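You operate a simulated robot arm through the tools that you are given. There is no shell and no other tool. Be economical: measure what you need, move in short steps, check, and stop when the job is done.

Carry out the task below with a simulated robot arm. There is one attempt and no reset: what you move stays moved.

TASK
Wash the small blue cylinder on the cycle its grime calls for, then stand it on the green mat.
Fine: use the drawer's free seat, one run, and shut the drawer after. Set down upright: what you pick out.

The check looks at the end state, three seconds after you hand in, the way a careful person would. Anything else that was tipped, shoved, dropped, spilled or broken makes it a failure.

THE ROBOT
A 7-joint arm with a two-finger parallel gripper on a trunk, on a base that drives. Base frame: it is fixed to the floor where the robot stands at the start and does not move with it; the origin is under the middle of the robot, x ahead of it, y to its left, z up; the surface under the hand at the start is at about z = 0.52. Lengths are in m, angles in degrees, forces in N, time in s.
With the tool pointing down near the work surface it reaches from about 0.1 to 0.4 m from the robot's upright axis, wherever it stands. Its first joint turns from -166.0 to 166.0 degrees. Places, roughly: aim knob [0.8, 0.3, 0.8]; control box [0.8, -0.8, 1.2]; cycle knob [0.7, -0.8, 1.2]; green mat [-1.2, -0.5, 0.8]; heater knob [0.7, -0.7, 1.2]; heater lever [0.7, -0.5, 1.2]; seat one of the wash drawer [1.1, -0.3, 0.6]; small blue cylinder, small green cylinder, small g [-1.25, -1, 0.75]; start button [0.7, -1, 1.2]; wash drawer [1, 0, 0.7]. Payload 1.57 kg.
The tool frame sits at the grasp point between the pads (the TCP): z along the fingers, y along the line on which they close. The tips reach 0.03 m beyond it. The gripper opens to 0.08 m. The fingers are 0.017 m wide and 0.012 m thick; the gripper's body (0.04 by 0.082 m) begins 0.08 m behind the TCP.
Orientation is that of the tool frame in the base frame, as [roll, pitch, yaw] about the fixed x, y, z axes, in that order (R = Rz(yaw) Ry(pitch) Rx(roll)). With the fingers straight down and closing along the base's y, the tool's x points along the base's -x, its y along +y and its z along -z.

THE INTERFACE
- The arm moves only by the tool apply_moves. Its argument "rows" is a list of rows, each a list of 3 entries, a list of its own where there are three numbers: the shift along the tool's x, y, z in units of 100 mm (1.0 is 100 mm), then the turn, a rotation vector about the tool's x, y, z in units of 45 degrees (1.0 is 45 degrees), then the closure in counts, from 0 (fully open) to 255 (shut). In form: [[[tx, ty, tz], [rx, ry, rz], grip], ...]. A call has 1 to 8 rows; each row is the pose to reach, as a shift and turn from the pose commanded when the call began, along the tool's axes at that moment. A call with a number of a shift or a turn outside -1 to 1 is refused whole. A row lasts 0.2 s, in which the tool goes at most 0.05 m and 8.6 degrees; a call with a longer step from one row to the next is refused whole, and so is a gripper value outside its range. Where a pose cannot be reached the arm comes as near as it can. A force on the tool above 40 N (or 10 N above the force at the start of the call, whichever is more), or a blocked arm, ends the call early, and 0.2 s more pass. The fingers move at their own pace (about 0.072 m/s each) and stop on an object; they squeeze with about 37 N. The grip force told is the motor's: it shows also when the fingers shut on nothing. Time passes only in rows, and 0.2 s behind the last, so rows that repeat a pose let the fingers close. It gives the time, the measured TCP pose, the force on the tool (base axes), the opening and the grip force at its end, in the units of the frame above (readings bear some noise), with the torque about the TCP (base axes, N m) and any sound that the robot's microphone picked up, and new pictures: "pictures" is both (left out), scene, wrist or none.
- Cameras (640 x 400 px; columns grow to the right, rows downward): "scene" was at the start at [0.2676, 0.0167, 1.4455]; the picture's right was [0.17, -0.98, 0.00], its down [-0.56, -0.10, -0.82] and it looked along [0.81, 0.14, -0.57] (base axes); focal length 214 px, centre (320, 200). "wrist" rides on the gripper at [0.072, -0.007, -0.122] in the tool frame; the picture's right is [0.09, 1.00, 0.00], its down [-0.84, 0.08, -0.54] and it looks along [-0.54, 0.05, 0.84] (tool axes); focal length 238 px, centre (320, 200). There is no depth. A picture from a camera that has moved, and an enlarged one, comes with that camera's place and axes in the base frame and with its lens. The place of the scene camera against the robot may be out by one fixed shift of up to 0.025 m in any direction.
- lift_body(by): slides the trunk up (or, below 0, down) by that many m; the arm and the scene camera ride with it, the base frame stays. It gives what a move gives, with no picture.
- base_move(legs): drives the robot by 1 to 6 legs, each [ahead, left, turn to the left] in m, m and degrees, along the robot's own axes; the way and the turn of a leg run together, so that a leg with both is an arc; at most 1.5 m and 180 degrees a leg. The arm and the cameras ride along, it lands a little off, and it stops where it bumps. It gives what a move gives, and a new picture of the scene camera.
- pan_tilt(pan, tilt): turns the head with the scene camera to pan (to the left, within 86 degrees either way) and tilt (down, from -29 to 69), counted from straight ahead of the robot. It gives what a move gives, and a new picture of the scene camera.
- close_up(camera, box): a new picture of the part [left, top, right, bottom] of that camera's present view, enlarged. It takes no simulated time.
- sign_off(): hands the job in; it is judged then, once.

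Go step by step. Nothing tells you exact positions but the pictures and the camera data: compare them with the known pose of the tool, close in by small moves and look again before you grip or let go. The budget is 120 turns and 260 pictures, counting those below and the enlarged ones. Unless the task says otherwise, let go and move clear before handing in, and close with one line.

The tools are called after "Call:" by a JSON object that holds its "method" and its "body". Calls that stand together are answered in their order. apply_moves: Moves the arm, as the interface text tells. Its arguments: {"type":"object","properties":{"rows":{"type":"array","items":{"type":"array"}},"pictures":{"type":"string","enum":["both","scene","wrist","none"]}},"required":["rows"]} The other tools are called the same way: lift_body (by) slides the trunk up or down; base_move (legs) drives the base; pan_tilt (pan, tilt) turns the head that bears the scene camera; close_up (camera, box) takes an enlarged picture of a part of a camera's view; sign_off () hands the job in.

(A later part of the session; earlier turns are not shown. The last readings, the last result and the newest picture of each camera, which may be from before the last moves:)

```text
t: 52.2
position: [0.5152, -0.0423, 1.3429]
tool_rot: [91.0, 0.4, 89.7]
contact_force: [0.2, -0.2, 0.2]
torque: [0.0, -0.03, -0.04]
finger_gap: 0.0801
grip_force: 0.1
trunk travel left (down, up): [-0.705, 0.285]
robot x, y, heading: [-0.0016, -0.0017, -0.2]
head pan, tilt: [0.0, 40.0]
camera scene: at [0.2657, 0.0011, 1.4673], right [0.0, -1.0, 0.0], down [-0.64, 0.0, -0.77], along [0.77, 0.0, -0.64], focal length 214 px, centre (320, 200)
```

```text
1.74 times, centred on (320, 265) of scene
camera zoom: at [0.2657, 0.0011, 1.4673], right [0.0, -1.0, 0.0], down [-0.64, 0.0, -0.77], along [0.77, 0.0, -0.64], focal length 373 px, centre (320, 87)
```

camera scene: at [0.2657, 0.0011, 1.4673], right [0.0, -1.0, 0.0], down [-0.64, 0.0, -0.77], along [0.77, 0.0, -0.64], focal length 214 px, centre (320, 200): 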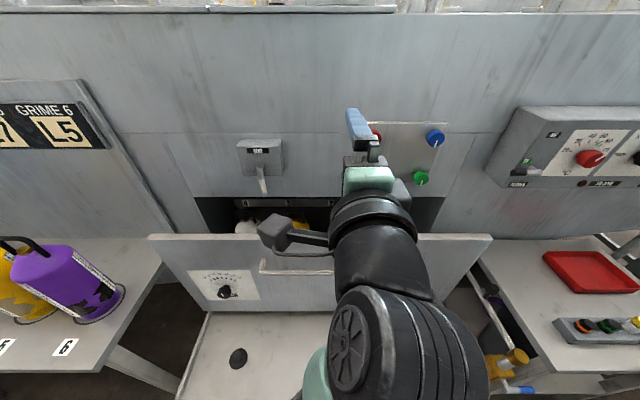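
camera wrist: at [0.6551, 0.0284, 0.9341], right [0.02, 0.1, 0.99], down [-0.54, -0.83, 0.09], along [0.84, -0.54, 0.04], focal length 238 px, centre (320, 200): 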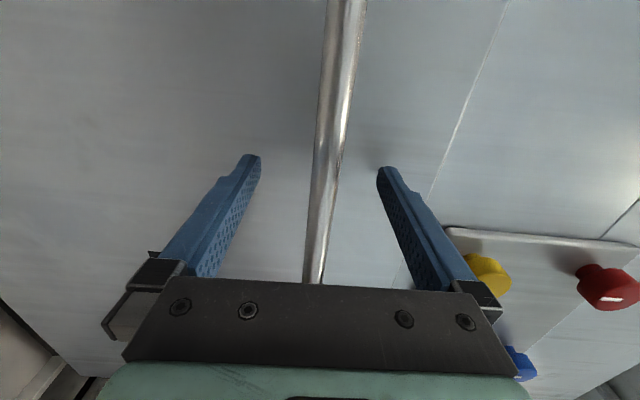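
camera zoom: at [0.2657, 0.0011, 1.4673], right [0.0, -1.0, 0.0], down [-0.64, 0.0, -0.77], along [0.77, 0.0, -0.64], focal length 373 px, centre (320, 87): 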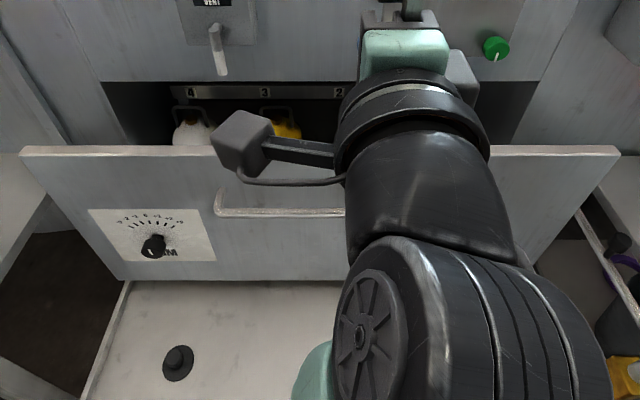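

I need a finer look at the plug.

Call:
{"method": "close_up", "body": {"camera": "scene", "box": [208, 330, 272, 380]}}

Call:
{"method": "lift_body", "body": {"by": -0.4}}

Call:
{"method": "close_up", "body": {"camera": "scene", "box": [140, 200, 300, 400]}}

Call:
{"method": "pan_tilt", "body": {"pan": 30, "tilt": 55}}

Call:
{"method": "close_up", "body": {"camera": "scene", "box": [220, 50, 420, 200]}}

```text
8.00 times, centred on (240, 355) of scene
camera zoom: at [0.2657, 0.0011, 1.4673], right [0.0, -1.0, 0.0], down [-0.64, 0.0, -0.77], along [0.77, 0.0, -0.64], focal length 1716 px, centre (960, -1040)
```

zoom: 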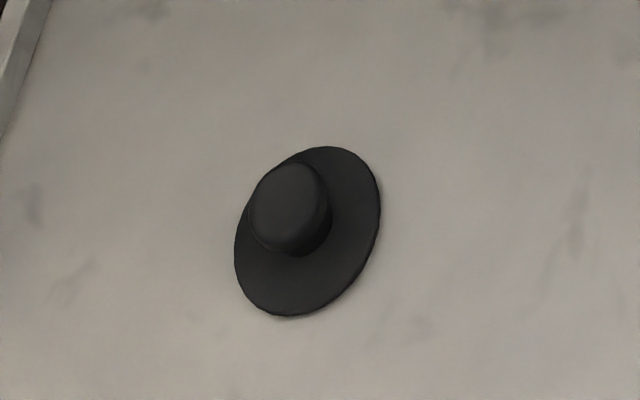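

```text
t: 56.0
position: [0.5136, -0.0418, 0.944]
tool_rot: [91.0, 0.5, 89.7]
contact_force: [0.0, -0.4, 0.1]
torque: [0.0, 0.01, 0.01]
finger_gap: 0.0801
grip_force: 0.2
trunk travel left (down, up): [-0.305, 0.685]
robot x, y, heading: [-0.0024, -0.0013, -0.0]
head pan, tilt: [0.0, 40.0]
```

```text
2.00 times, centred on (220, 300) of scene
camera zoom: at [0.2657, 0.0011, 1.0672], right [0.0, -1.0, 0.0], down [-0.64, 0.0, -0.77], along [0.77, 0.0, -0.64], focal length 429 px, centre (520, 0)
```

zoom: 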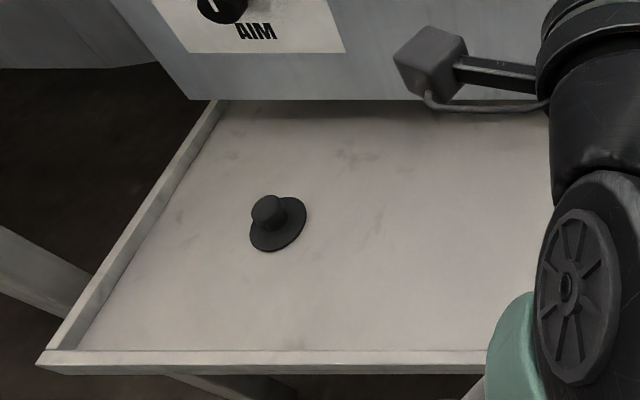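

```text
t: 57.0
position: [0.5145, -0.0423, 0.9436]
tool_rot: [91.0, 0.4, 89.7]
contact_force: [-0.5, 0.8, 0.1]
torque: [-0.02, 0.0, 0.0]
finger_gap: 0.0801
grip_force: 0.1
trunk travel left (down, up): [-0.305, 0.685]
robot x, y, heading: [-0.0003, -0.0011, -0.2]
head pan, tilt: [30.0, 55.0]
camera scene: at [0.2432, 0.0372, 1.0465], right [0.5, -0.87, 0.0], down [-0.71, -0.41, -0.57], along [0.5, 0.29, -0.82], focal length 214 px, centre (320, 200)
```

scene: 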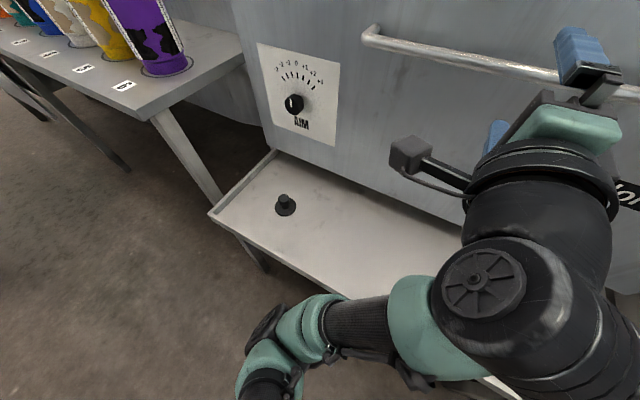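

```text
2.67 times, centred on (320, 125) of scene
camera zoom: at [0.2432, 0.0372, 1.0465], right [0.5, -0.87, 0.0], down [-0.71, -0.41, -0.57], along [0.5, 0.29, -0.82], focal length 572 px, centre (320, 400)
```

zoom: 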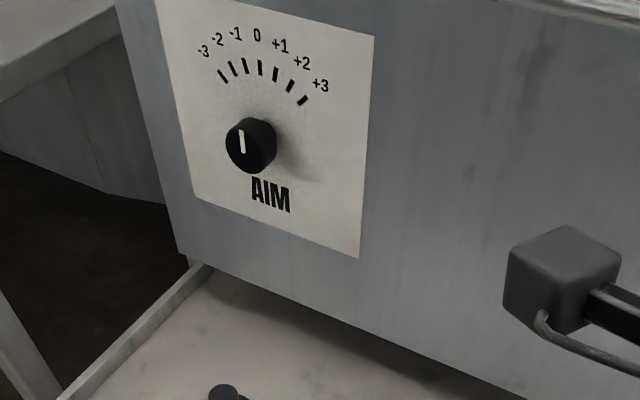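

The plug top is about z 0.56 and the drawer's lower edge about 0.574, so it should just pass over. I step the base back to gain pulling room, then regrip and pull in small checked steps.

Call:
{"method": "pan_tilt", "body": {"pan": 0, "tilt": 40}}

Call:
{"method": "base_move", "body": {"legs": [[-0.2, 0, 0]]}}

```text
t: 57.9
position: [0.514, -0.0429, 0.944]
tool_rot: [91.0, 0.4, 89.6]
contact_force: [-0.4, -0.2, -0.3]
torque: [-0.02, -0.01, -0.02]
finger_gap: 0.0801
grip_force: 0.1
trunk travel left (down, up): [-0.305, 0.685]
robot x, y, heading: [0.0005, -0.0008, -0.0]
head pan, tilt: [0.0, 40.0]
camera scene: at [0.2657, 0.0012, 1.0672], right [0.0, -1.0, 0.0], down [-0.64, 0.0, -0.77], along [0.77, 0.0, -0.64], focal length 214 px, centre (320, 200)
```

scene: 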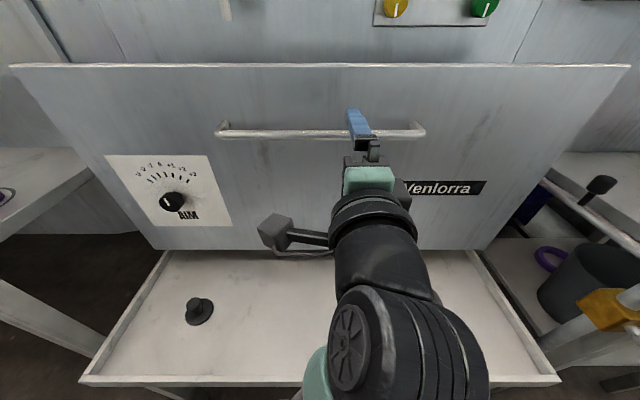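

```text
t: 59.5
position: [0.3152, -0.0418, 0.9428]
tool_rot: [91.0, 0.4, 89.7]
contact_force: [1.2, 0.3, -0.4]
torque: [0.01, -0.01, -0.02]
finger_gap: 0.0801
grip_force: 0.0
trunk travel left (down, up): [-0.305, 0.685]
robot x, y, heading: [-0.1994, -0.0009, -0.2]
head pan, tilt: [0.0, 40.0]
camera scene: at [0.0656, 0.0014, 1.0672], right [0.0, -1.0, 0.0], down [-0.64, 0.0, -0.77], along [0.77, 0.0, -0.64], focal length 214 px, centre (320, 200)
```

scene: 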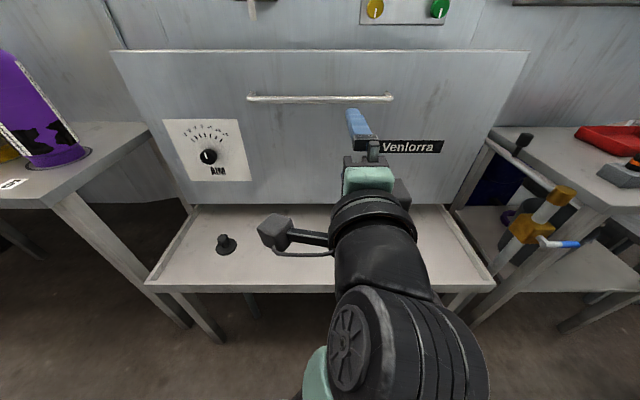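

The new viewpoint confirms the lower edge at z ≈ 0.575. I regrip the bar.

Call:
{"method": "apply_moves", "body": {"rows": [[[0, 0, 0.4], [0, 0, 0], 0], [[0, 0, 0.8], [0, 0, 0], 0], [[0, 0, 1.0], [0, 0, 0], 0]], "pictures": "none"}}

Call:
{"method": "apply_moves", "body": {"rows": [[[0, 0, 0.4], [0, 0, 0], 0], [[0, 0, 0.8], [0, 0, 0], 0], [[0, 0, 1.0], [0, 0, 0], 0]], "pictures": "none"}}

Call:
{"method": "apply_moves", "body": {"rows": [[[0, 0, 0.4], [0, 0, 0], 0], [[0, 0, 0.7], [0, 0, 0], 0], [[0, 0, 0.7], [0, 0, 0], 255], [[0, 0, 0.7], [0, 0, 0], 255], [[0, 0, 0.7], [0, 0, 0], 255], [[0, 0, 0.7], [0, 0, 0], 255]], "pictures": "none"}}

Call:
{"method": "apply_moves", "body": {"rows": [[[0, 0, -0.3], [0, 0, 0], 255], [[0, 0, -0.6], [0, 0, 0], 255], [[0, 0, -0.9], [0, 0, 0], 255]], "pictures": "scene"}}

```text
t: 60.3
position: [0.4153, -0.0411, 0.941]
tool_rot: [90.9, 0.5, 89.7]
contact_force: [-0.1, -0.3, 0.2]
torque: [-0.02, -0.01, 0.04]
finger_gap: 0.0799
grip_force: 0.0
trunk travel left (down, up): [-0.305, 0.685]
robot x, y, heading: [-0.2006, -0.0037, 0.1]
head pan, tilt: [0.0, 40.0]
```

```text
t: 61.1
position: [0.5143, -0.0422, 0.9411]
tool_rot: [91.0, 0.5, 89.8]
contact_force: [0.3, 0.6, -0.3]
torque: [0.01, 0.03, 0.0]
finger_gap: 0.0799
grip_force: 0.0
trunk travel left (down, up): [-0.305, 0.685]
robot x, y, heading: [-0.2014, 0.0031, -0.2]
head pan, tilt: [0.0, 40.0]
```

```text
t: 62.5
position: [0.5824, -0.041, 0.9399]
tool_rot: [90.6, 0.4, 89.6]
contact_force: [3.4, 0.5, 8.9]
torque: [0.28, -0.04, -0.23]
finger_gap: 0.0158
grip_force: 32.1
trunk travel left (down, up): [-0.305, 0.685]
robot x, y, heading: [-0.2012, -0.0007, 0.1]
head pan, tilt: [0.0, 40.0]
```

```text
t: 63.3
position: [0.4932, -0.0401, 0.9397]
tool_rot: [91.0, 0.5, 90.0]
contact_force: [-4.1, 7.2, 9.0]
torque: [0.29, 0.1, 0.58]
finger_gap: 0.0157
grip_force: 31.7
trunk travel left (down, up): [-0.305, 0.685]
robot x, y, heading: [-0.1981, 0.0003, -0.2]
head pan, tilt: [0.0, 40.0]
camera scene: at [0.0638, 0.0023, 1.0676], right [0.0, -1.0, 0.0], down [-0.64, 0.0, -0.77], along [0.77, 0.0, -0.64], focal length 214 px, centre (320, 200)
```

scene: 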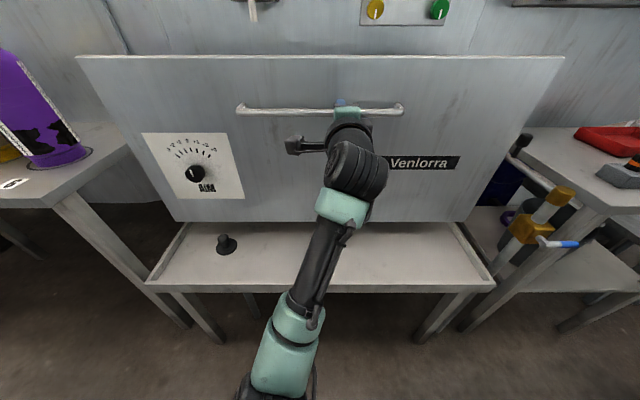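

Plug top 0.557 against panel 0.571. I take a small step to where the panel passes just over the plug, then check it hasn't moved.

Call:
{"method": "close_up", "body": {"camera": "scene", "box": [190, 200, 270, 270]}}

Call:
{"method": "apply_moves", "body": {"rows": [[[0, 0, -0.2], [0, 0, 0], 255], [[0, 0, -0.36], [0, 0, 0], 255], [[0, 0, -0.42], [0, 0, 0], 255]], "pictures": "none"}}

Call:
{"method": "close_up", "body": {"camera": "scene", "box": [190, 200, 270, 270]}}

```text
5.71 times, centred on (230, 235) of scene
camera zoom: at [0.0638, 0.0023, 1.0676], right [0.0, -1.0, 0.0], down [-0.64, 0.0, -0.77], along [0.77, 0.0, -0.64], focal length 1226 px, centre (834, 0)
```

zoom: 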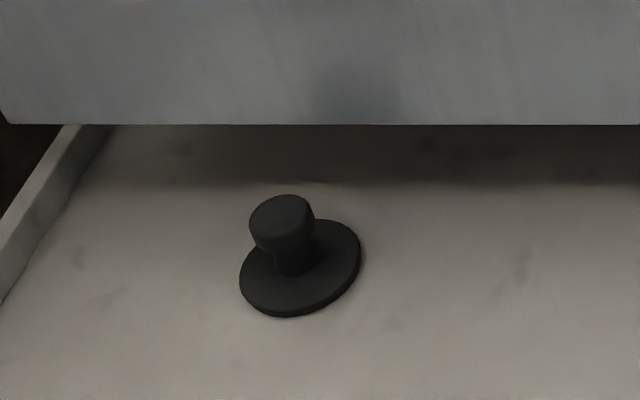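

```text
t: 64.1
position: [0.453, -0.041, 0.9395]
tool_rot: [91.0, 0.5, 90.0]
contact_force: [-2.1, 13.4, 5.2]
torque: [0.36, 0.06, -0.09]
finger_gap: 0.0157
grip_force: 31.0
trunk travel left (down, up): [-0.305, 0.685]
robot x, y, heading: [-0.1984, -0.0036, 0.1]
head pan, tilt: [0.0, 40.0]
```

```text
5.71 times, centred on (230, 235) of scene
camera zoom: at [0.0652, 0.0027, 1.0673], right [0.0, -1.0, 0.0], down [-0.64, 0.0, -0.77], along [0.77, 0.0, -0.64], focal length 1226 px, centre (834, 0)
```

zoom: 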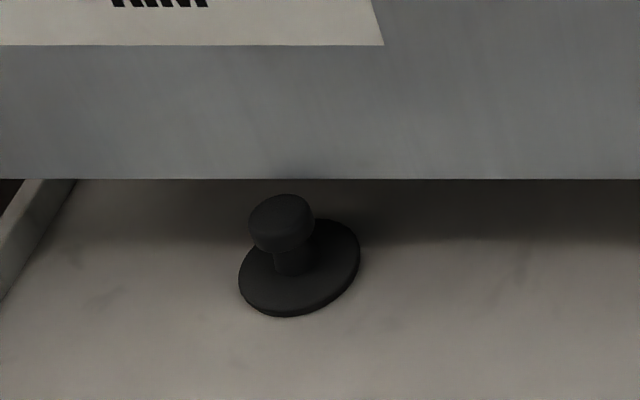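

At the same x the panel edge is about 1.5 cm above the plug, and the plug hasn't moved. I continue opening.

Call:
{"method": "apply_moves", "body": {"rows": [[[0, 0, -0.3], [0, 0, 0], 255], [[0, 0, -0.6], [0, 0, 0], 255], [[0, 0, -0.8], [0, 0, 0], 255]], "pictures": "scene"}}

Call:
{"method": "apply_moves", "body": {"rows": [[[0, 0, -0.2], [0, 0, 0], 255], [[0, 0, -0.4], [0, 0, 0], 255]], "pictures": "none"}}

```text
t: 64.9
position: [0.3713, -0.0406, 0.9408]
tool_rot: [91.2, 0.5, 89.8]
contact_force: [-4.9, 8.9, 0.3]
torque: [0.28, 0.04, 0.74]
finger_gap: 0.0158
grip_force: 31.6
trunk travel left (down, up): [-0.305, 0.685]
robot x, y, heading: [-0.1985, -0.0, -0.2]
head pan, tilt: [0.0, 40.0]
camera scene: at [0.0649, 0.0021, 1.0672], right [0.0, -1.0, 0.0], down [-0.64, 0.0, -0.77], along [0.77, 0.0, -0.64], focal length 214 px, centre (320, 200)
```

scene: 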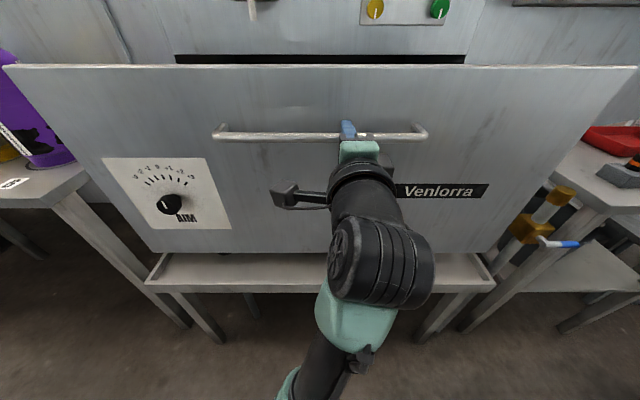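

```text
t: 65.5
position: [0.3329, -0.0415, 0.9408]
tool_rot: [91.3, 0.4, 89.9]
contact_force: [-4.0, 15.8, -6.6]
torque: [0.34, 0.18, -0.25]
finger_gap: 0.0158
grip_force: 31.3
trunk travel left (down, up): [-0.305, 0.685]
robot x, y, heading: [-0.2005, -0.0003, 0.1]
head pan, tilt: [0.0, 40.0]
```

Open about 0.45 m. I release, back off, and look in from above.

Call:
{"method": "apply_moves", "body": {"rows": [[[0, 0, 0], [0, 0, 0], 0], [[0, 0, 0], [0, 0, 0], 0], [[0, 0, 0], [0, 0, 0], 0], [[0, 0, -0.3], [0, 0, 0], 0], [[0, 0, -0.6], [0, 0, 0], 0]], "pictures": "none"}}

Call:
{"method": "lift_body", "body": {"by": 0.6}}

Call:
{"method": "pan_tilt", "body": {"pan": 0, "tilt": 50}}

```text
t: 66.7
position: [0.3098, -0.0473, 0.9426]
tool_rot: [91.1, 0.4, 89.7]
contact_force: [0.5, 0.2, -0.1]
torque: [0.01, 0.01, -0.01]
finger_gap: 0.08
grip_force: 0.1
out of reach, approached as far as the arm can: row 4, 5
trunk travel left (down, up): [-0.305, 0.685]
robot x, y, heading: [-0.2041, -0.0034, 0.0]
head pan, tilt: [0.0, 40.0]
```

```text
refused: 0.6 is not a number from -0.4 to 0.4
```

```text
t: 67.4
position: [0.3099, -0.0474, 0.9424]
tool_rot: [91.0, 0.4, 89.8]
contact_force: [-0.2, 0.5, 0.8]
torque: [-0.01, -0.02, 0.0]
finger_gap: 0.0801
grip_force: 0.1
trunk travel left (down, up): [-0.305, 0.685]
robot x, y, heading: [-0.2017, 0.0012, -0.1]
head pan, tilt: [0.0, 50.0]
camera scene: at [0.0577, 0.0014, 1.0531], right [0.0, -1.0, 0.0], down [-0.77, 0.0, -0.64], along [0.64, 0.0, -0.77], focal length 214 px, centre (320, 200)
```

scene: 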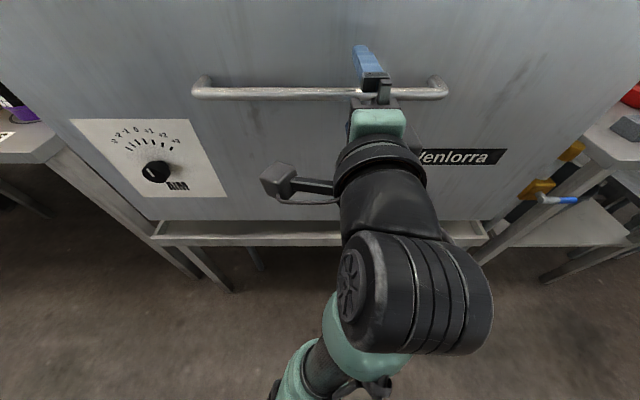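

The arm couldn't back off fully, so I back the base away before lifting.

Call:
{"method": "base_move", "body": {"legs": [[-0.15, 0, 0]]}}

Call:
{"method": "lift_body", "body": {"by": 0.4}}

Call:
{"method": "lift_body", "body": {"by": 0.25}}

Call:
{"method": "pan_tilt", "body": {"pan": -10, "tilt": 40}}

```text
t: 68.8
position: [0.1615, -0.0438, 0.9414]
tool_rot: [91.0, 0.4, 90.0]
contact_force: [-0.7, 0.2, 0.1]
torque: [0.01, 0.0, -0.01]
finger_gap: 0.0799
grip_force: 0.0
trunk travel left (down, up): [-0.305, 0.685]
robot x, y, heading: [-0.3465, 0.0005, 0.1]
head pan, tilt: [0.0, 50.0]
camera scene: at [-0.0909, 0.0022, 1.0531], right [0.0, -1.0, 0.0], down [-0.77, 0.0, -0.64], along [0.64, 0.0, -0.77], focal length 214 px, centre (320, 200)
```

scene: 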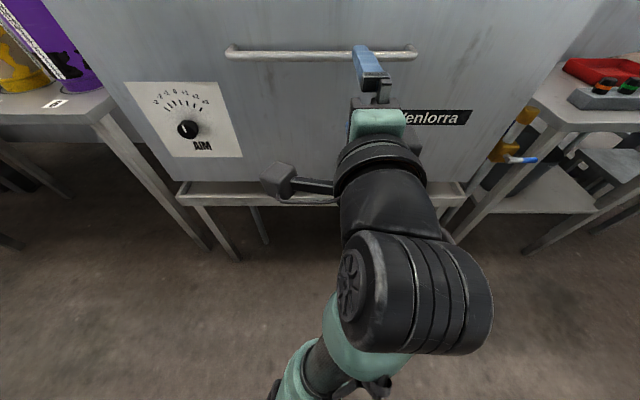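

```text
t: 72.6
position: [0.1617, -0.0452, 1.3418]
tool_rot: [91.0, 0.5, 90.0]
contact_force: [0.4, -0.6, 0.0]
torque: [0.0, 0.03, -0.02]
finger_gap: 0.0798
grip_force: 0.0
trunk travel left (down, up): [-0.705, 0.285]
robot x, y, heading: [-0.3469, 0.0013, 0.1]
head pan, tilt: [0.0, 50.0]
```

```text
t: 75.2
position: [0.161, -0.0438, 1.5923]
tool_rot: [91.1, 0.4, 90.0]
contact_force: [0.5, 0.7, -0.6]
torque: [0.0, 0.04, 0.0]
finger_gap: 0.08
grip_force: 0.1
trunk travel left (down, up): [-0.955, 0.035]
robot x, y, heading: [-0.3529, -0.0006, 0.0]
head pan, tilt: [0.0, 50.0]
```

```text
t: 75.9
position: [0.1621, -0.0436, 1.5923]
tool_rot: [91.0, 0.4, 89.9]
contact_force: [0.1, -0.1, -0.7]
torque: [0.0, -0.03, -0.04]
finger_gap: 0.0799
grip_force: 0.0
trunk travel left (down, up): [-0.955, 0.035]
robot x, y, heading: [-0.3511, 0.0009, 0.3]
head pan, tilt: [-10.0, 40.0]
camera scene: at [-0.0841, -0.0125, 1.7171], right [-0.17, -0.99, 0.0], down [-0.63, 0.11, -0.77], along [0.75, -0.13, -0.64], focal length 214 px, centre (320, 200)
```

scene: 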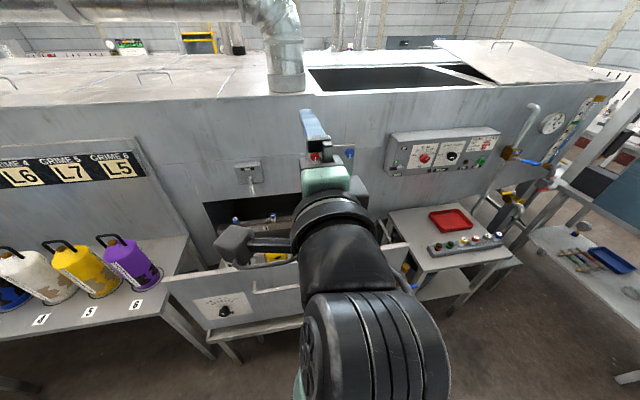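

The arm blocks the view. I turn the base a bit left and pan the head right to see into the drawer.

Call:
{"method": "base_move", "body": {"legs": [[0, 0, 40]]}}

Call:
{"method": "pan_tilt", "body": {"pan": -48, "tilt": 42}}

Call:
{"method": "close_up", "body": {"camera": "scene", "box": [180, 130, 440, 310]}}

```text
t: 78.2
position: [0.0676, 0.2984, 1.5922]
tool_rot: [91.0, 0.4, 130.5]
contact_force: [-0.7, 0.3, 0.1]
torque: [0.0, 0.0, 0.03]
finger_gap: 0.08
grip_force: 0.0
trunk travel left (down, up): [-0.955, 0.035]
robot x, y, heading: [-0.348, -0.0001, 40.7]
head pan, tilt: [-10.0, 40.0]
camera scene: at [-0.136, 0.1557, 1.7172], right [0.51, -0.86, 0.0], down [-0.55, -0.33, -0.77], along [0.66, 0.39, -0.64], focal length 214 px, centre (320, 200)
```

scene: 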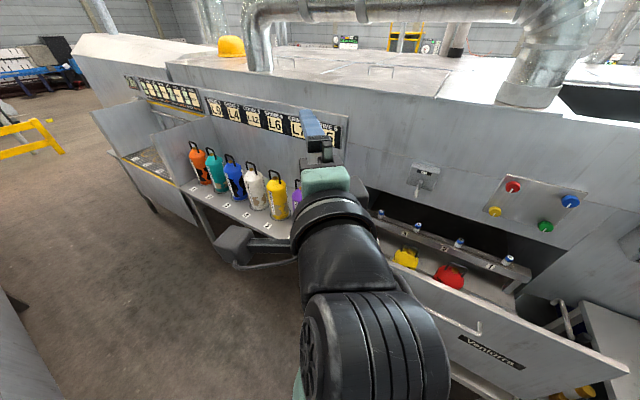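

```text
t: 79.3
position: [0.0668, 0.2992, 1.5915]
tool_rot: [91.0, 0.3, 130.5]
contact_force: [-0.3, -0.2, 0.2]
torque: [0.01, 0.02, 0.01]
finger_gap: 0.0799
grip_force: 0.1
trunk travel left (down, up): [-0.955, 0.035]
robot x, y, heading: [-0.3496, 0.001, 41.0]
head pan, tilt: [-48.0, 42.0]
camera scene: at [-0.1261, 0.1018, 1.7143], right [-0.13, -0.99, 0.0], down [-0.66, 0.08, -0.74], along [0.74, -0.09, -0.67], focal length 214 px, centre (320, 200)
```

scene: 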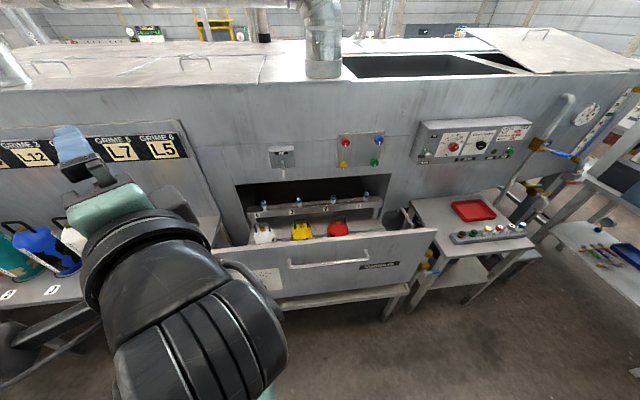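

```text
2.22 times, centred on (310, 220) of scene
camera zoom: at [-0.1261, 0.1018, 1.7143], right [-0.13, -0.99, 0.0], down [-0.66, 0.08, -0.74], along [0.74, -0.09, -0.67], focal length 477 px, centre (342, 156)
```

zoom: 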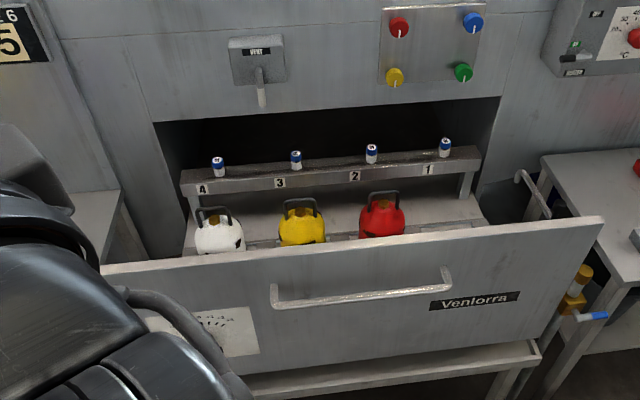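

Seats 2–4 are taken and seat 1 (around x 0.65, y −0.3) is free. I turn the gripper down with its fingers closing fore-aft, and drive to the shelf.

Call:
{"method": "apply_moves", "body": {"rows": [[[0, 0, 0], [0.18, 0, 0], 0], [[0, 0, 0], [0.36, 0, 0], 0], [[0, 0, 0], [0.54, 0, 0], 0], [[0, 0, 0], [0.72, 0, 0], 0], [[0, 0, 0], [0.9, 0, 0], 0], [[0, 0, 0], [1.0, 0, 0], 0]], "pictures": "none"}}

Call:
{"method": "apply_moves", "body": {"rows": [[[0, 0, 0], [0.18, 0, 0], 0], [[0, 0, 0], [0.36, 0, 0], 0], [[0, 0, 0], [0.54, 0, 0], 0], [[0, 0, 0], [0.72, 0, 0], 0], [[0, 0, 0], [0.9, 0, 0], 0], [[0, 0, 0], [1.0, 0, 0], 0]], "pictures": "none"}}

Call:
{"method": "pan_tilt", "body": {"pan": 0, "tilt": 35}}

Call:
{"method": "base_move", "body": {"legs": [[0, 0, 139], [0, 0.7, 0]]}}

```text
t: 80.7
position: [0.0695, 0.2978, 1.592]
tool_rot: [136.1, 0.6, 130.7]
contact_force: [0.3, 0.1, 0.6]
torque: [0.01, 0.0, 0.0]
finger_gap: 0.0797
grip_force: 0.2
out of reach, approached as far as the arm can: row 3
trunk travel left (down, up): [-0.955, 0.035]
robot x, y, heading: [-0.3501, 0.0018, 41.1]
head pan, tilt: [-48.0, 42.0]
```

```text
t: 82.1
position: [0.0686, 0.2988, 1.5934]
tool_rot: [-178.9, 0.5, 130.4]
contact_force: [-0.2, 0.3, -0.2]
torque: [-0.03, -0.01, 0.03]
finger_gap: 0.08
grip_force: 0.1
trunk travel left (down, up): [-0.955, 0.035]
robot x, y, heading: [-0.3505, 0.002, 40.7]
head pan, tilt: [-48.0, 42.0]
```

```text
t: 83.2
position: [0.0681, 0.2975, 1.5933]
tool_rot: [-178.9, 0.4, 130.5]
contact_force: [-0.5, -0.5, -0.1]
torque: [-0.01, 0.01, 0.0]
finger_gap: 0.0802
grip_force: 0.1
trunk travel left (down, up): [-0.955, 0.035]
robot x, y, heading: [-0.3475, -0.0008, 40.7]
head pan, tilt: [0.0, 35.0]
camera scene: at [-0.1423, 0.1697, 1.7247], right [0.65, -0.76, 0.0], down [-0.43, -0.37, -0.82], along [0.62, 0.53, -0.57], focal length 214 px, centre (320, 200)
```

scene: 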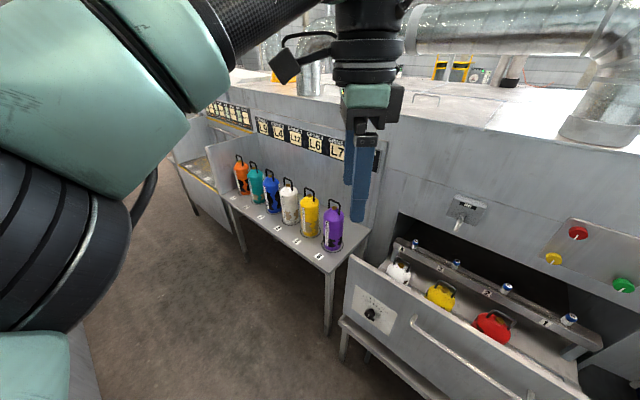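

```text
t: 92.7
position: [-0.885, -0.6236, 1.5929]
tool_rot: [-179.0, 0.4, -92.8]
contact_force: [0.3, 0.2, -0.2]
torque: [-0.02, 0.02, 0.01]
finger_gap: 0.08
grip_force: 0.1
trunk travel left (down, up): [-0.955, 0.035]
robot x, y, heading: [-0.3802, -0.6943, 177.6]
head pan, tilt: [0.0, 35.0]
camera scene: at [-0.624, -0.6792, 1.7248], right [0.05, 1.0, 0.0], down [0.57, -0.03, -0.82], along [-0.82, 0.04, -0.57], focal length 214 px, centre (320, 200)
```

scene: 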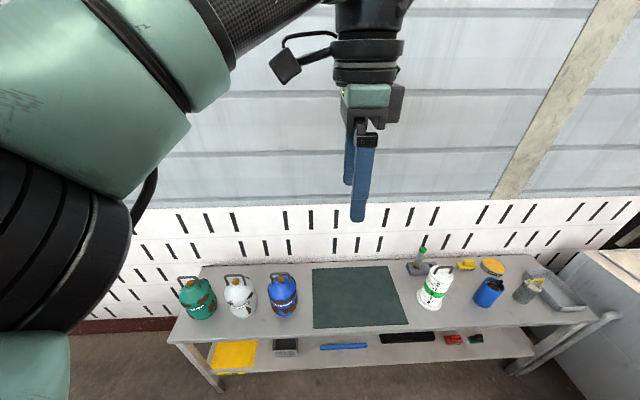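

The blue cylinder is at about (−1.155, −0.81) on the shelf, its handle running along the shelf. I check its grime up close and drive nearer.

Call:
{"method": "close_up", "body": {"camera": "scene", "box": [170, 260, 330, 340]}}

Call:
{"method": "base_move", "body": {"legs": [[0, 0, 2.4], [0.24, 0.19, 0]]}}

Call:
{"method": "lift_body", "body": {"by": -0.3}}

Call:
{"method": "pan_tilt", "body": {"pan": 0, "tilt": 40}}

Call:
{"method": "close_up", "body": {"camera": "wrist", "box": [0, 0, 640, 400]}}

```text
4.00 times, centred on (250, 300) of scene
camera zoom: at [-0.624, -0.6792, 1.7248], right [0.05, 1.0, 0.0], down [0.57, -0.03, -0.82], along [-0.82, 0.04, -0.57], focal length 858 px, centre (600, -200)
```

zoom: 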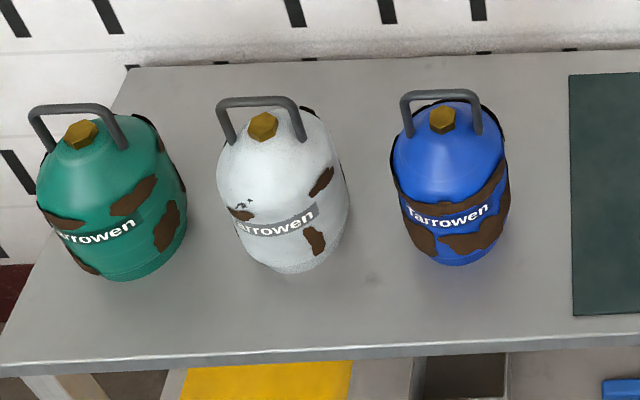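

```text
t: 95.2
position: [-1.1277, -0.8403, 1.5933]
tool_rot: [-179.0, 0.4, -90.2]
contact_force: [0.8, -0.3, -0.3]
torque: [-0.02, 0.03, -0.03]
finger_gap: 0.0799
grip_force: 0.1
trunk travel left (down, up): [-0.955, 0.035]
robot x, y, heading: [-0.6162, -0.8863, -180.1]
head pan, tilt: [0.0, 35.0]
camera scene: at [-0.8644, -0.885, 1.725], right [0.0, 1.0, 0.0], down [0.57, 0.0, -0.82], along [-0.82, 0.0, -0.57], focal length 214 px, centre (320, 200)
```

scene: 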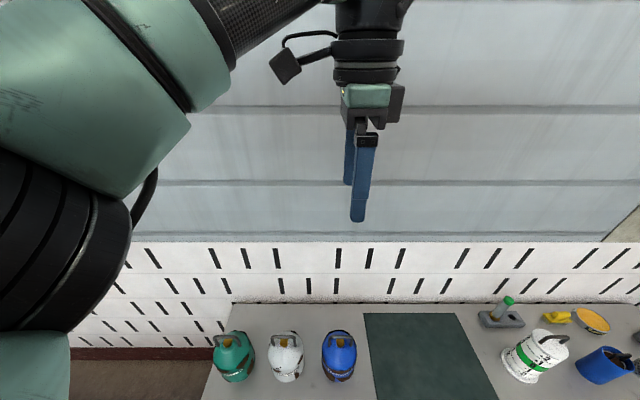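

```text
t: 98.2
position: [-1.1291, -0.8413, 1.2919]
tool_rot: [-179.0, 0.4, -90.2]
contact_force: [-1.1, 0.0, 0.1]
torque: [0.04, -0.02, 0.03]
finger_gap: 0.0799
grip_force: 0.1
trunk travel left (down, up): [-0.655, 0.335]
robot x, y, heading: [-0.618, -0.8888, -179.7]
head pan, tilt: [0.0, 35.0]
```

```text
t: 98.9
position: [-1.1279, -0.842, 1.2917]
tool_rot: [-179.0, 0.4, -90.2]
contact_force: [1.0, -0.2, 0.0]
torque: [-0.01, 0.02, -0.02]
finger_gap: 0.0801
grip_force: 0.0
trunk travel left (down, up): [-0.655, 0.335]
robot x, y, heading: [-0.6191, -0.8844, -180.2]
head pan, tilt: [0.0, 40.0]
camera scene: at [-0.8625, -0.8858, 1.4172], right [0.0, 1.0, 0.0], down [0.64, 0.0, -0.77], along [-0.77, 0.0, -0.64], focal length 214 px, centre (320, 200)
```

scene: 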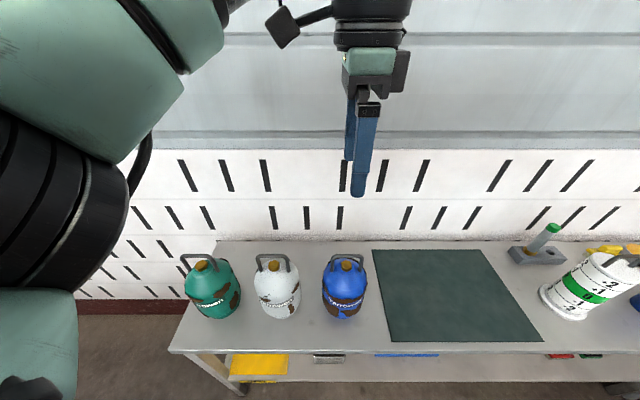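

```text
1.00 times, centred on (320, 200) of wrist (not enlarged: the box is as wide or as high as the picture)
camera zoom: at [-1.1243, -0.9146, 1.4152], right [-1.0, -0.09, -0.02], down [-0.08, 0.83, 0.55], along [-0.03, 0.55, -0.84], focal length 238 px, centre (320, 200)
```

zoom: 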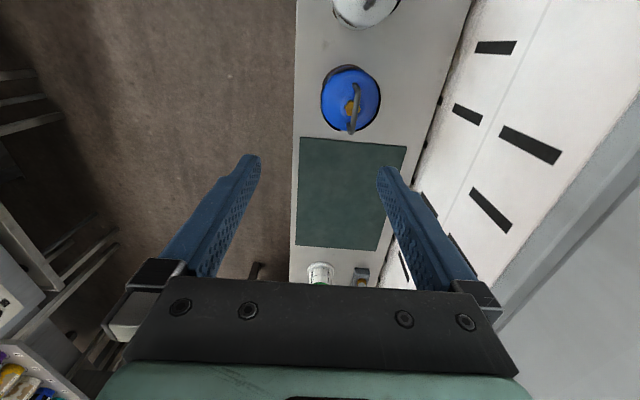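

The grime is heavy (LONG). The handle is at about (−1.195, −0.818, 0.93). I centre above it and lower partway.

Call:
{"method": "apply_moves", "body": {"rows": [[[-0.12, 0.32, 0], [0, 0, 0], 0], [[-0.24, 0.64, 0], [0, 0, 0], 0]], "pictures": "none"}}

Call:
{"method": "lift_body", "body": {"by": -0.22}}

Call:
{"method": "pan_tilt", "body": {"pan": 0, "tilt": 35}}

Call:
{"method": "close_up", "body": {"camera": "wrist", "box": [0, 0, 640, 400]}}

```text
t: 99.5
position: [-1.1885, -0.8162, 1.2924]
tool_rot: [-179.1, 0.5, -90.2]
contact_force: [-0.7, 0.0, 0.0]
torque: [0.0, 0.0, 0.01]
finger_gap: 0.0802
grip_force: 0.0
trunk travel left (down, up): [-0.655, 0.335]
robot x, y, heading: [-0.621, -0.8896, -179.6]
head pan, tilt: [0.0, 40.0]
```

```text
t: 101.8
position: [-1.1872, -0.8181, 1.0724]
tool_rot: [-179.0, 0.4, -90.3]
contact_force: [0.2, 0.3, -0.5]
torque: [-0.01, 0.02, 0.0]
finger_gap: 0.0802
grip_force: 0.1
trunk travel left (down, up): [-0.435, 0.555]
robot x, y, heading: [-0.6172, -0.8851, -180.0]
head pan, tilt: [0.0, 40.0]
```

```text
t: 102.5
position: [-1.1877, -0.8175, 1.0726]
tool_rot: [-179.0, 0.4, -90.2]
contact_force: [0.5, 0.5, 1.1]
torque: [-0.02, 0.0, 0.0]
finger_gap: 0.08
grip_force: 0.0
trunk travel left (down, up): [-0.435, 0.555]
robot x, y, heading: [-0.6227, -0.888, -180.0]
head pan, tilt: [0.0, 35.0]
camera scene: at [-0.8655, -0.8858, 1.2047], right [0.0, 1.0, 0.0], down [0.57, 0.0, -0.82], along [-0.82, 0.0, -0.57], focal length 214 px, centre (320, 200)
```

scene: 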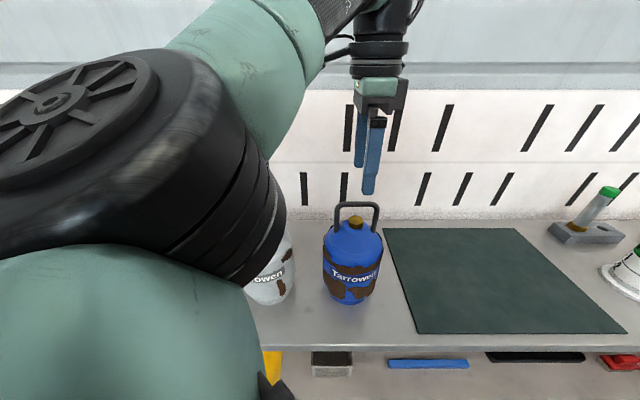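

```text
1.00 times, centred on (320, 200) of wrist (not enlarged: the box is as wide or as high as the picture)
camera zoom: at [-1.1841, -0.8908, 1.1951], right [-1.0, -0.09, -0.02], down [-0.08, 0.83, 0.55], along [-0.03, 0.55, -0.84], focal length 238 px, centre (320, 200)
```

zoom: 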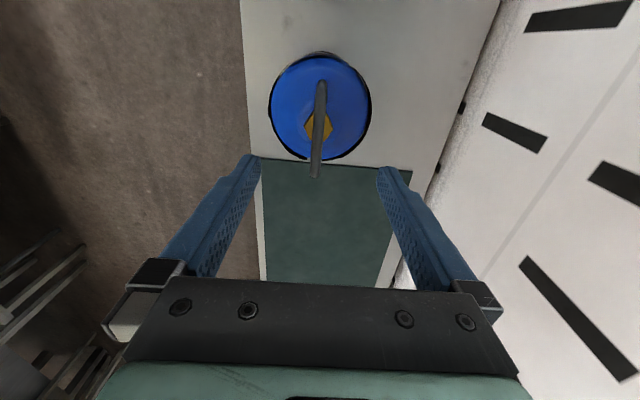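

The bar is centred between the fingers; its top seems near z 0.96. I lower most of the way and look from the side.

Call:
{"method": "apply_moves", "body": {"rows": [[[0.03, 0, 0.3], [0, 0, 0], 0], [[0.03, 0, 0.6], [0, 0, 0], 0], [[0.03, 0, 0.75], [0, 0, 0], 0]]}}

Call:
{"method": "close_up", "body": {"camera": "scene", "box": [300, 140, 420, 230]}}

```text
t: 103.2
position: [-1.1857, -0.8211, 0.9984]
tool_rot: [-179.0, 0.5, -90.2]
contact_force: [0.3, -0.3, -0.6]
torque: [0.01, -0.02, -0.02]
finger_gap: 0.0801
grip_force: 0.1
trunk travel left (down, up): [-0.435, 0.555]
robot x, y, heading: [-0.6182, -0.8834, -180.0]
head pan, tilt: [0.0, 35.0]
camera scene: at [-0.8656, -0.8858, 1.2048], right [0.0, 1.0, 0.0], down [0.57, 0.0, -0.82], along [-0.82, 0.0, -0.57], focal length 214 px, centre (320, 200)
camera wrist: at [-1.1819, -0.8941, 1.12], right [-1.0, -0.09, -0.02], down [-0.08, 0.83, 0.55], along [-0.03, 0.55, -0.84], focal length 238 px, centre (320, 200)
```

scene: 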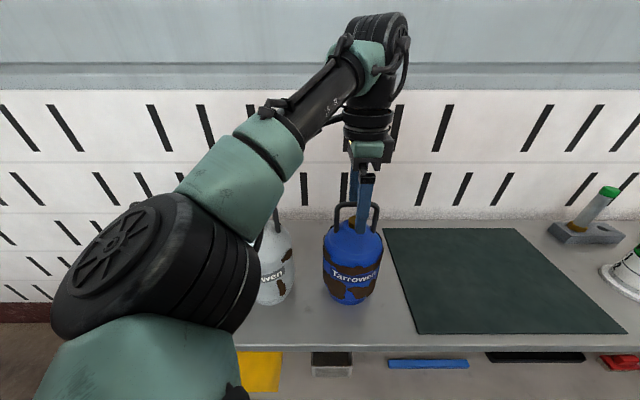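
wrist: 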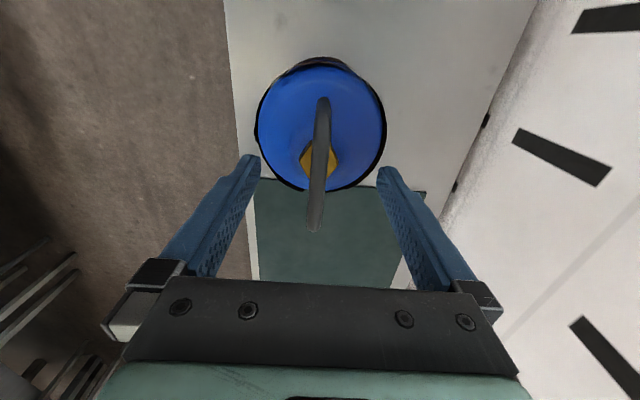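

```text
4.44 times, centred on (360, 185) of scene
camera zoom: at [-0.8656, -0.8858, 1.2048], right [0.0, 1.0, 0.0], down [0.57, 0.0, -0.82], along [-0.82, 0.0, -0.57], focal length 953 px, centre (142, 267)
```

zoom: 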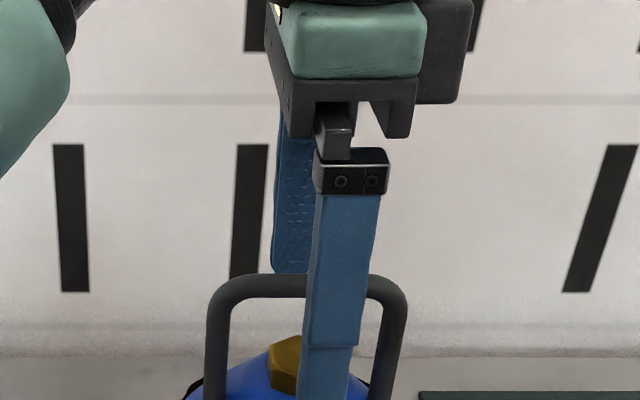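

The fingertips straddle the bar just above the valve, which is right for gripping. I close here.

Call:
{"method": "apply_moves", "body": {"rows": [[[0, 0, 0.03], [0, 0, 0], 255], [[0, 0, 0.03], [0, 0, 0], 255], [[0, 0, 0.03], [0, 0, 0], 255], [[0, 0, 0.03], [0, 0, 0], 255], [[0, 0, 0.03], [0, 0, 0], 255]]}}

Call:
{"method": "close_up", "body": {"camera": "scene", "box": [300, 140, 420, 230]}}

```text
t: 104.5
position: [-1.1871, -0.8206, 0.9955]
tool_rot: [-179.0, 0.4, -90.2]
contact_force: [2.9, -0.2, 1.3]
torque: [-0.05, -0.05, 0.01]
finger_gap: 0.0096
grip_force: 27.8
trunk travel left (down, up): [-0.435, 0.555]
robot x, y, heading: [-0.6193, -0.8852, -180.2]
head pan, tilt: [0.0, 35.0]
camera scene: at [-0.8652, -0.8859, 1.2048], right [0.0, 1.0, 0.0], down [0.57, 0.0, -0.82], along [-0.82, 0.0, -0.57], focal length 214 px, centre (320, 200)
camera wrist: at [-1.1825, -0.894, 1.1177], right [-1.0, -0.09, -0.02], down [-0.08, 0.83, 0.55], along [-0.03, 0.55, -0.84], focal length 238 px, centre (320, 200)
```

scene: 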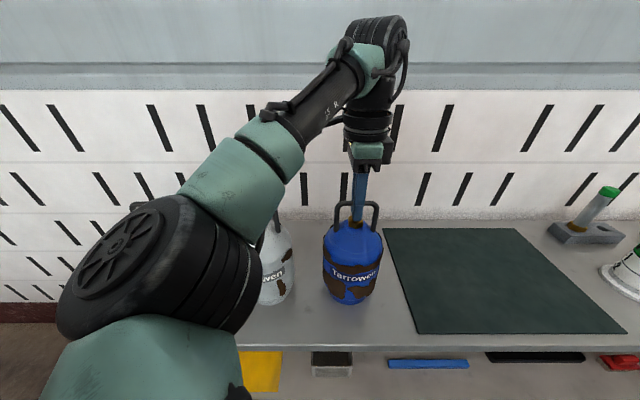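
wrist: 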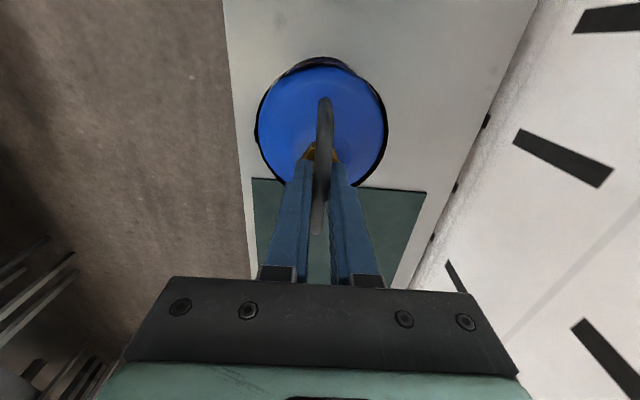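

```text
4.44 times, centred on (360, 185) of scene
camera zoom: at [-0.8652, -0.8859, 1.2048], right [0.0, 1.0, 0.0], down [0.57, 0.0, -0.82], along [-0.82, 0.0, -0.57], focal length 953 px, centre (142, 267)
```

zoom: 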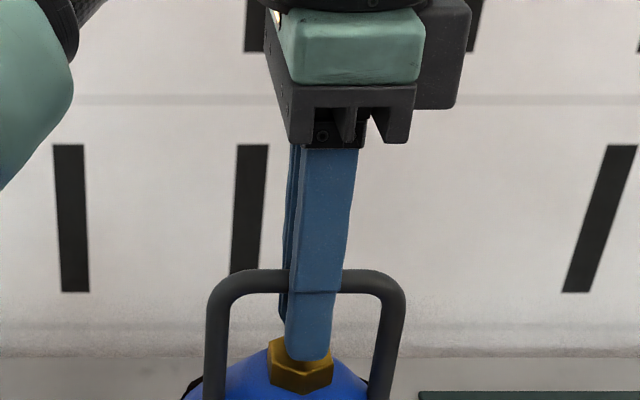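

Gripped (gap 9.6 mm on the bar). I lift it straight up.

Call:
{"method": "lift_body", "body": {"by": 0.08}}

Call:
{"method": "close_up", "body": {"camera": "scene", "box": [0, 0, 640, 400]}}

Call:
{"method": "close_up", "body": {"camera": "wrist", "box": [0, 0, 640, 400]}}

```text
t: 105.6
position: [-1.1877, -0.8213, 1.0737]
tool_rot: [-178.9, 0.5, -90.2]
contact_force: [-0.6, 0.2, -11.0]
torque: [-0.02, 0.0, 0.05]
finger_gap: 0.0097
grip_force: 27.5
trunk travel left (down, up): [-0.515, 0.475]
robot x, y, heading: [-0.6193, -0.8874, -180.2]
head pan, tilt: [0.0, 35.0]
```

```text
1.00 times, centred on (320, 200) of scene (not enlarged: the box is as wide or as high as the picture)
camera zoom: at [-0.8668, -0.8857, 1.2844], right [0.0, 1.0, 0.0], down [0.57, 0.0, -0.82], along [-0.82, 0.0, -0.57], focal length 214 px, centre (320, 200)
```

zoom: 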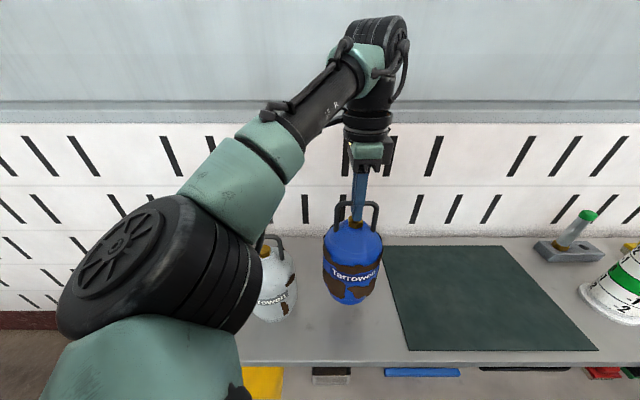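

```text
1.00 times, centred on (320, 200) of wrist (not enlarged: the box is as wide or as high as the picture)
camera zoom: at [-1.184, -0.8939, 1.1966], right [-1.0, -0.09, -0.02], down [-0.09, 0.83, 0.55], along [-0.03, 0.55, -0.84], focal length 238 px, centre (320, 200)
```

zoom: 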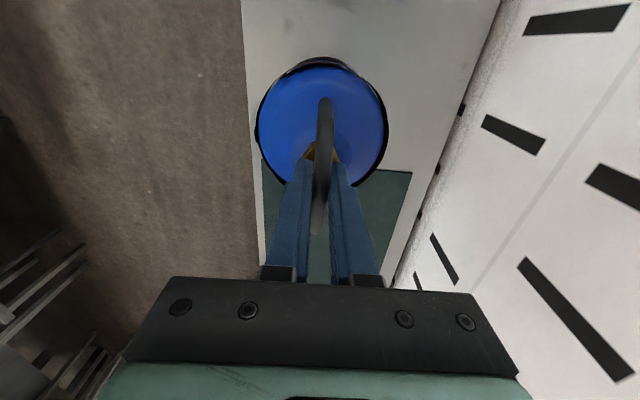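

It's held upright (about 1.1 kg). I raise it, back away, turn around to face the washer and look.

Call:
{"method": "lift_body", "body": {"by": 0.35}}

Call:
{"method": "base_move", "body": {"legs": [[-0.25, 0, 0], [0, 0, -90], [0, 0, -90]]}}

```text
t: 109.0
position: [-1.1878, -0.8207, 1.4244]
tool_rot: [-178.9, 0.3, -90.2]
contact_force: [-0.1, 0.1, -11.3]
torque: [-0.01, -0.03, 0.01]
finger_gap: 0.0097
grip_force: 28.3
trunk travel left (down, up): [-0.865, 0.125]
robot x, y, heading: [-0.6136, -0.8843, -179.8]
head pan, tilt: [0.0, 35.0]
```

```text
t: 118.4
position: [0.2068, -0.9223, 1.4246]
tool_rot: [-178.9, 0.3, 92.9]
contact_force: [0.2, -1.3, -11.9]
torque: [-0.01, 0.06, -0.03]
finger_gap: 0.0098
grip_force: 27.7
trunk travel left (down, up): [-0.865, 0.125]
robot x, y, heading: [-0.3649, -0.8834, 3.1]
head pan, tilt: [0.0, 35.0]
camera scene: at [-0.0953, -0.8711, 1.6344], right [0.06, -1.0, 0.0], down [-0.57, -0.03, -0.82], along [0.82, 0.05, -0.57], focal length 214 px, centre (320, 200)
```

scene: 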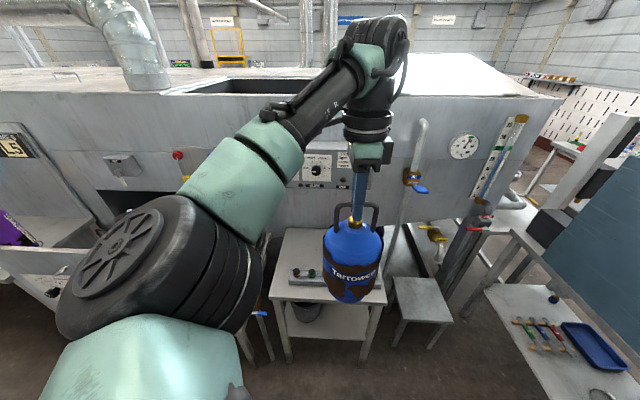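

Now I square up and strafe left to line up with seat 1, staying back from the drawer.

Call:
{"method": "base_move", "body": {"legs": [[0, 0, -3.1], [0, 0.65, 0]]}}

Call:
{"method": "pan_tilt", "body": {"pan": 0, "tilt": 45}}

Call:
{"method": "close_up", "body": {"camera": "wrist", "box": [0, 0, 640, 400]}}

```text
t: 122.4
position: [0.2076, -0.324, 1.4232]
tool_rot: [-178.9, 0.4, 89.1]
contact_force: [-0.1, -0.3, -11.8]
torque: [-0.02, 0.04, 0.0]
finger_gap: 0.0099
grip_force: 28.1
trunk travel left (down, up): [-0.865, 0.125]
robot x, y, heading: [-0.3629, -0.2494, -0.7]
head pan, tilt: [0.0, 35.0]
camera scene: at [-0.0916, -0.2524, 1.6344], right [-0.01, -1.0, 0.0], down [-0.57, 0.01, -0.82], along [0.82, -0.01, -0.57], focal length 214 px, centre (320, 200)
```

scene: 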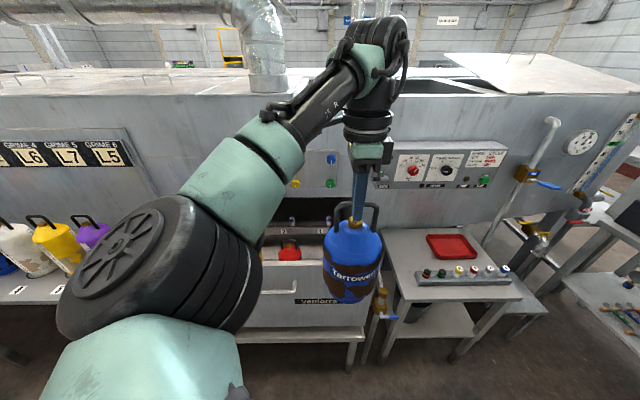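

```text
t: 123.1
position: [0.208, -0.3235, 1.4241]
tool_rot: [-178.8, 0.4, 89.1]
contact_force: [0.1, -0.3, -11.7]
torque: [0.0, -0.02, -0.02]
finger_gap: 0.0097
grip_force: 27.2
trunk travel left (down, up): [-0.865, 0.125]
robot x, y, heading: [-0.3613, -0.2503, -0.5]
head pan, tilt: [0.0, 45.0]
camera scene: at [-0.0983, -0.2516, 1.6197], right [-0.01, -1.0, 0.0], down [-0.71, 0.01, -0.71], along [0.71, -0.01, -0.71], focal length 214 px, centre (320, 200)
```

scene: 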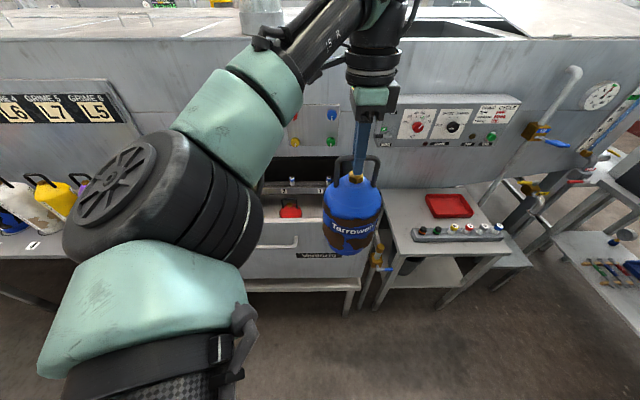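

```text
1.00 times, centred on (320, 200) of wrist (not enlarged: the box is as wide or as high as the picture)
camera zoom: at [0.204, -0.2507, 1.5463], right [1.0, 0.08, -0.02], down [0.08, -0.83, 0.55], along [0.02, -0.55, -0.84], focal length 238 px, centre (320, 200)
```

zoom: 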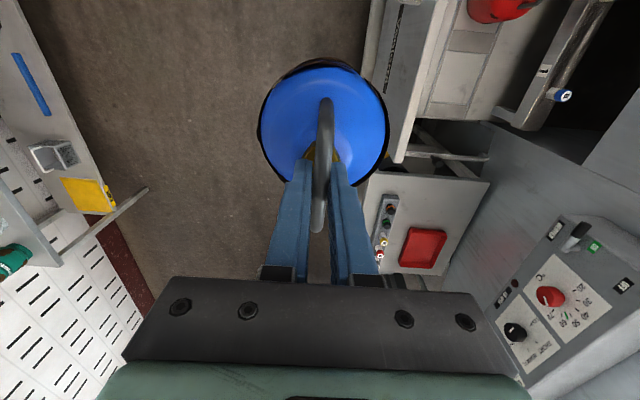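

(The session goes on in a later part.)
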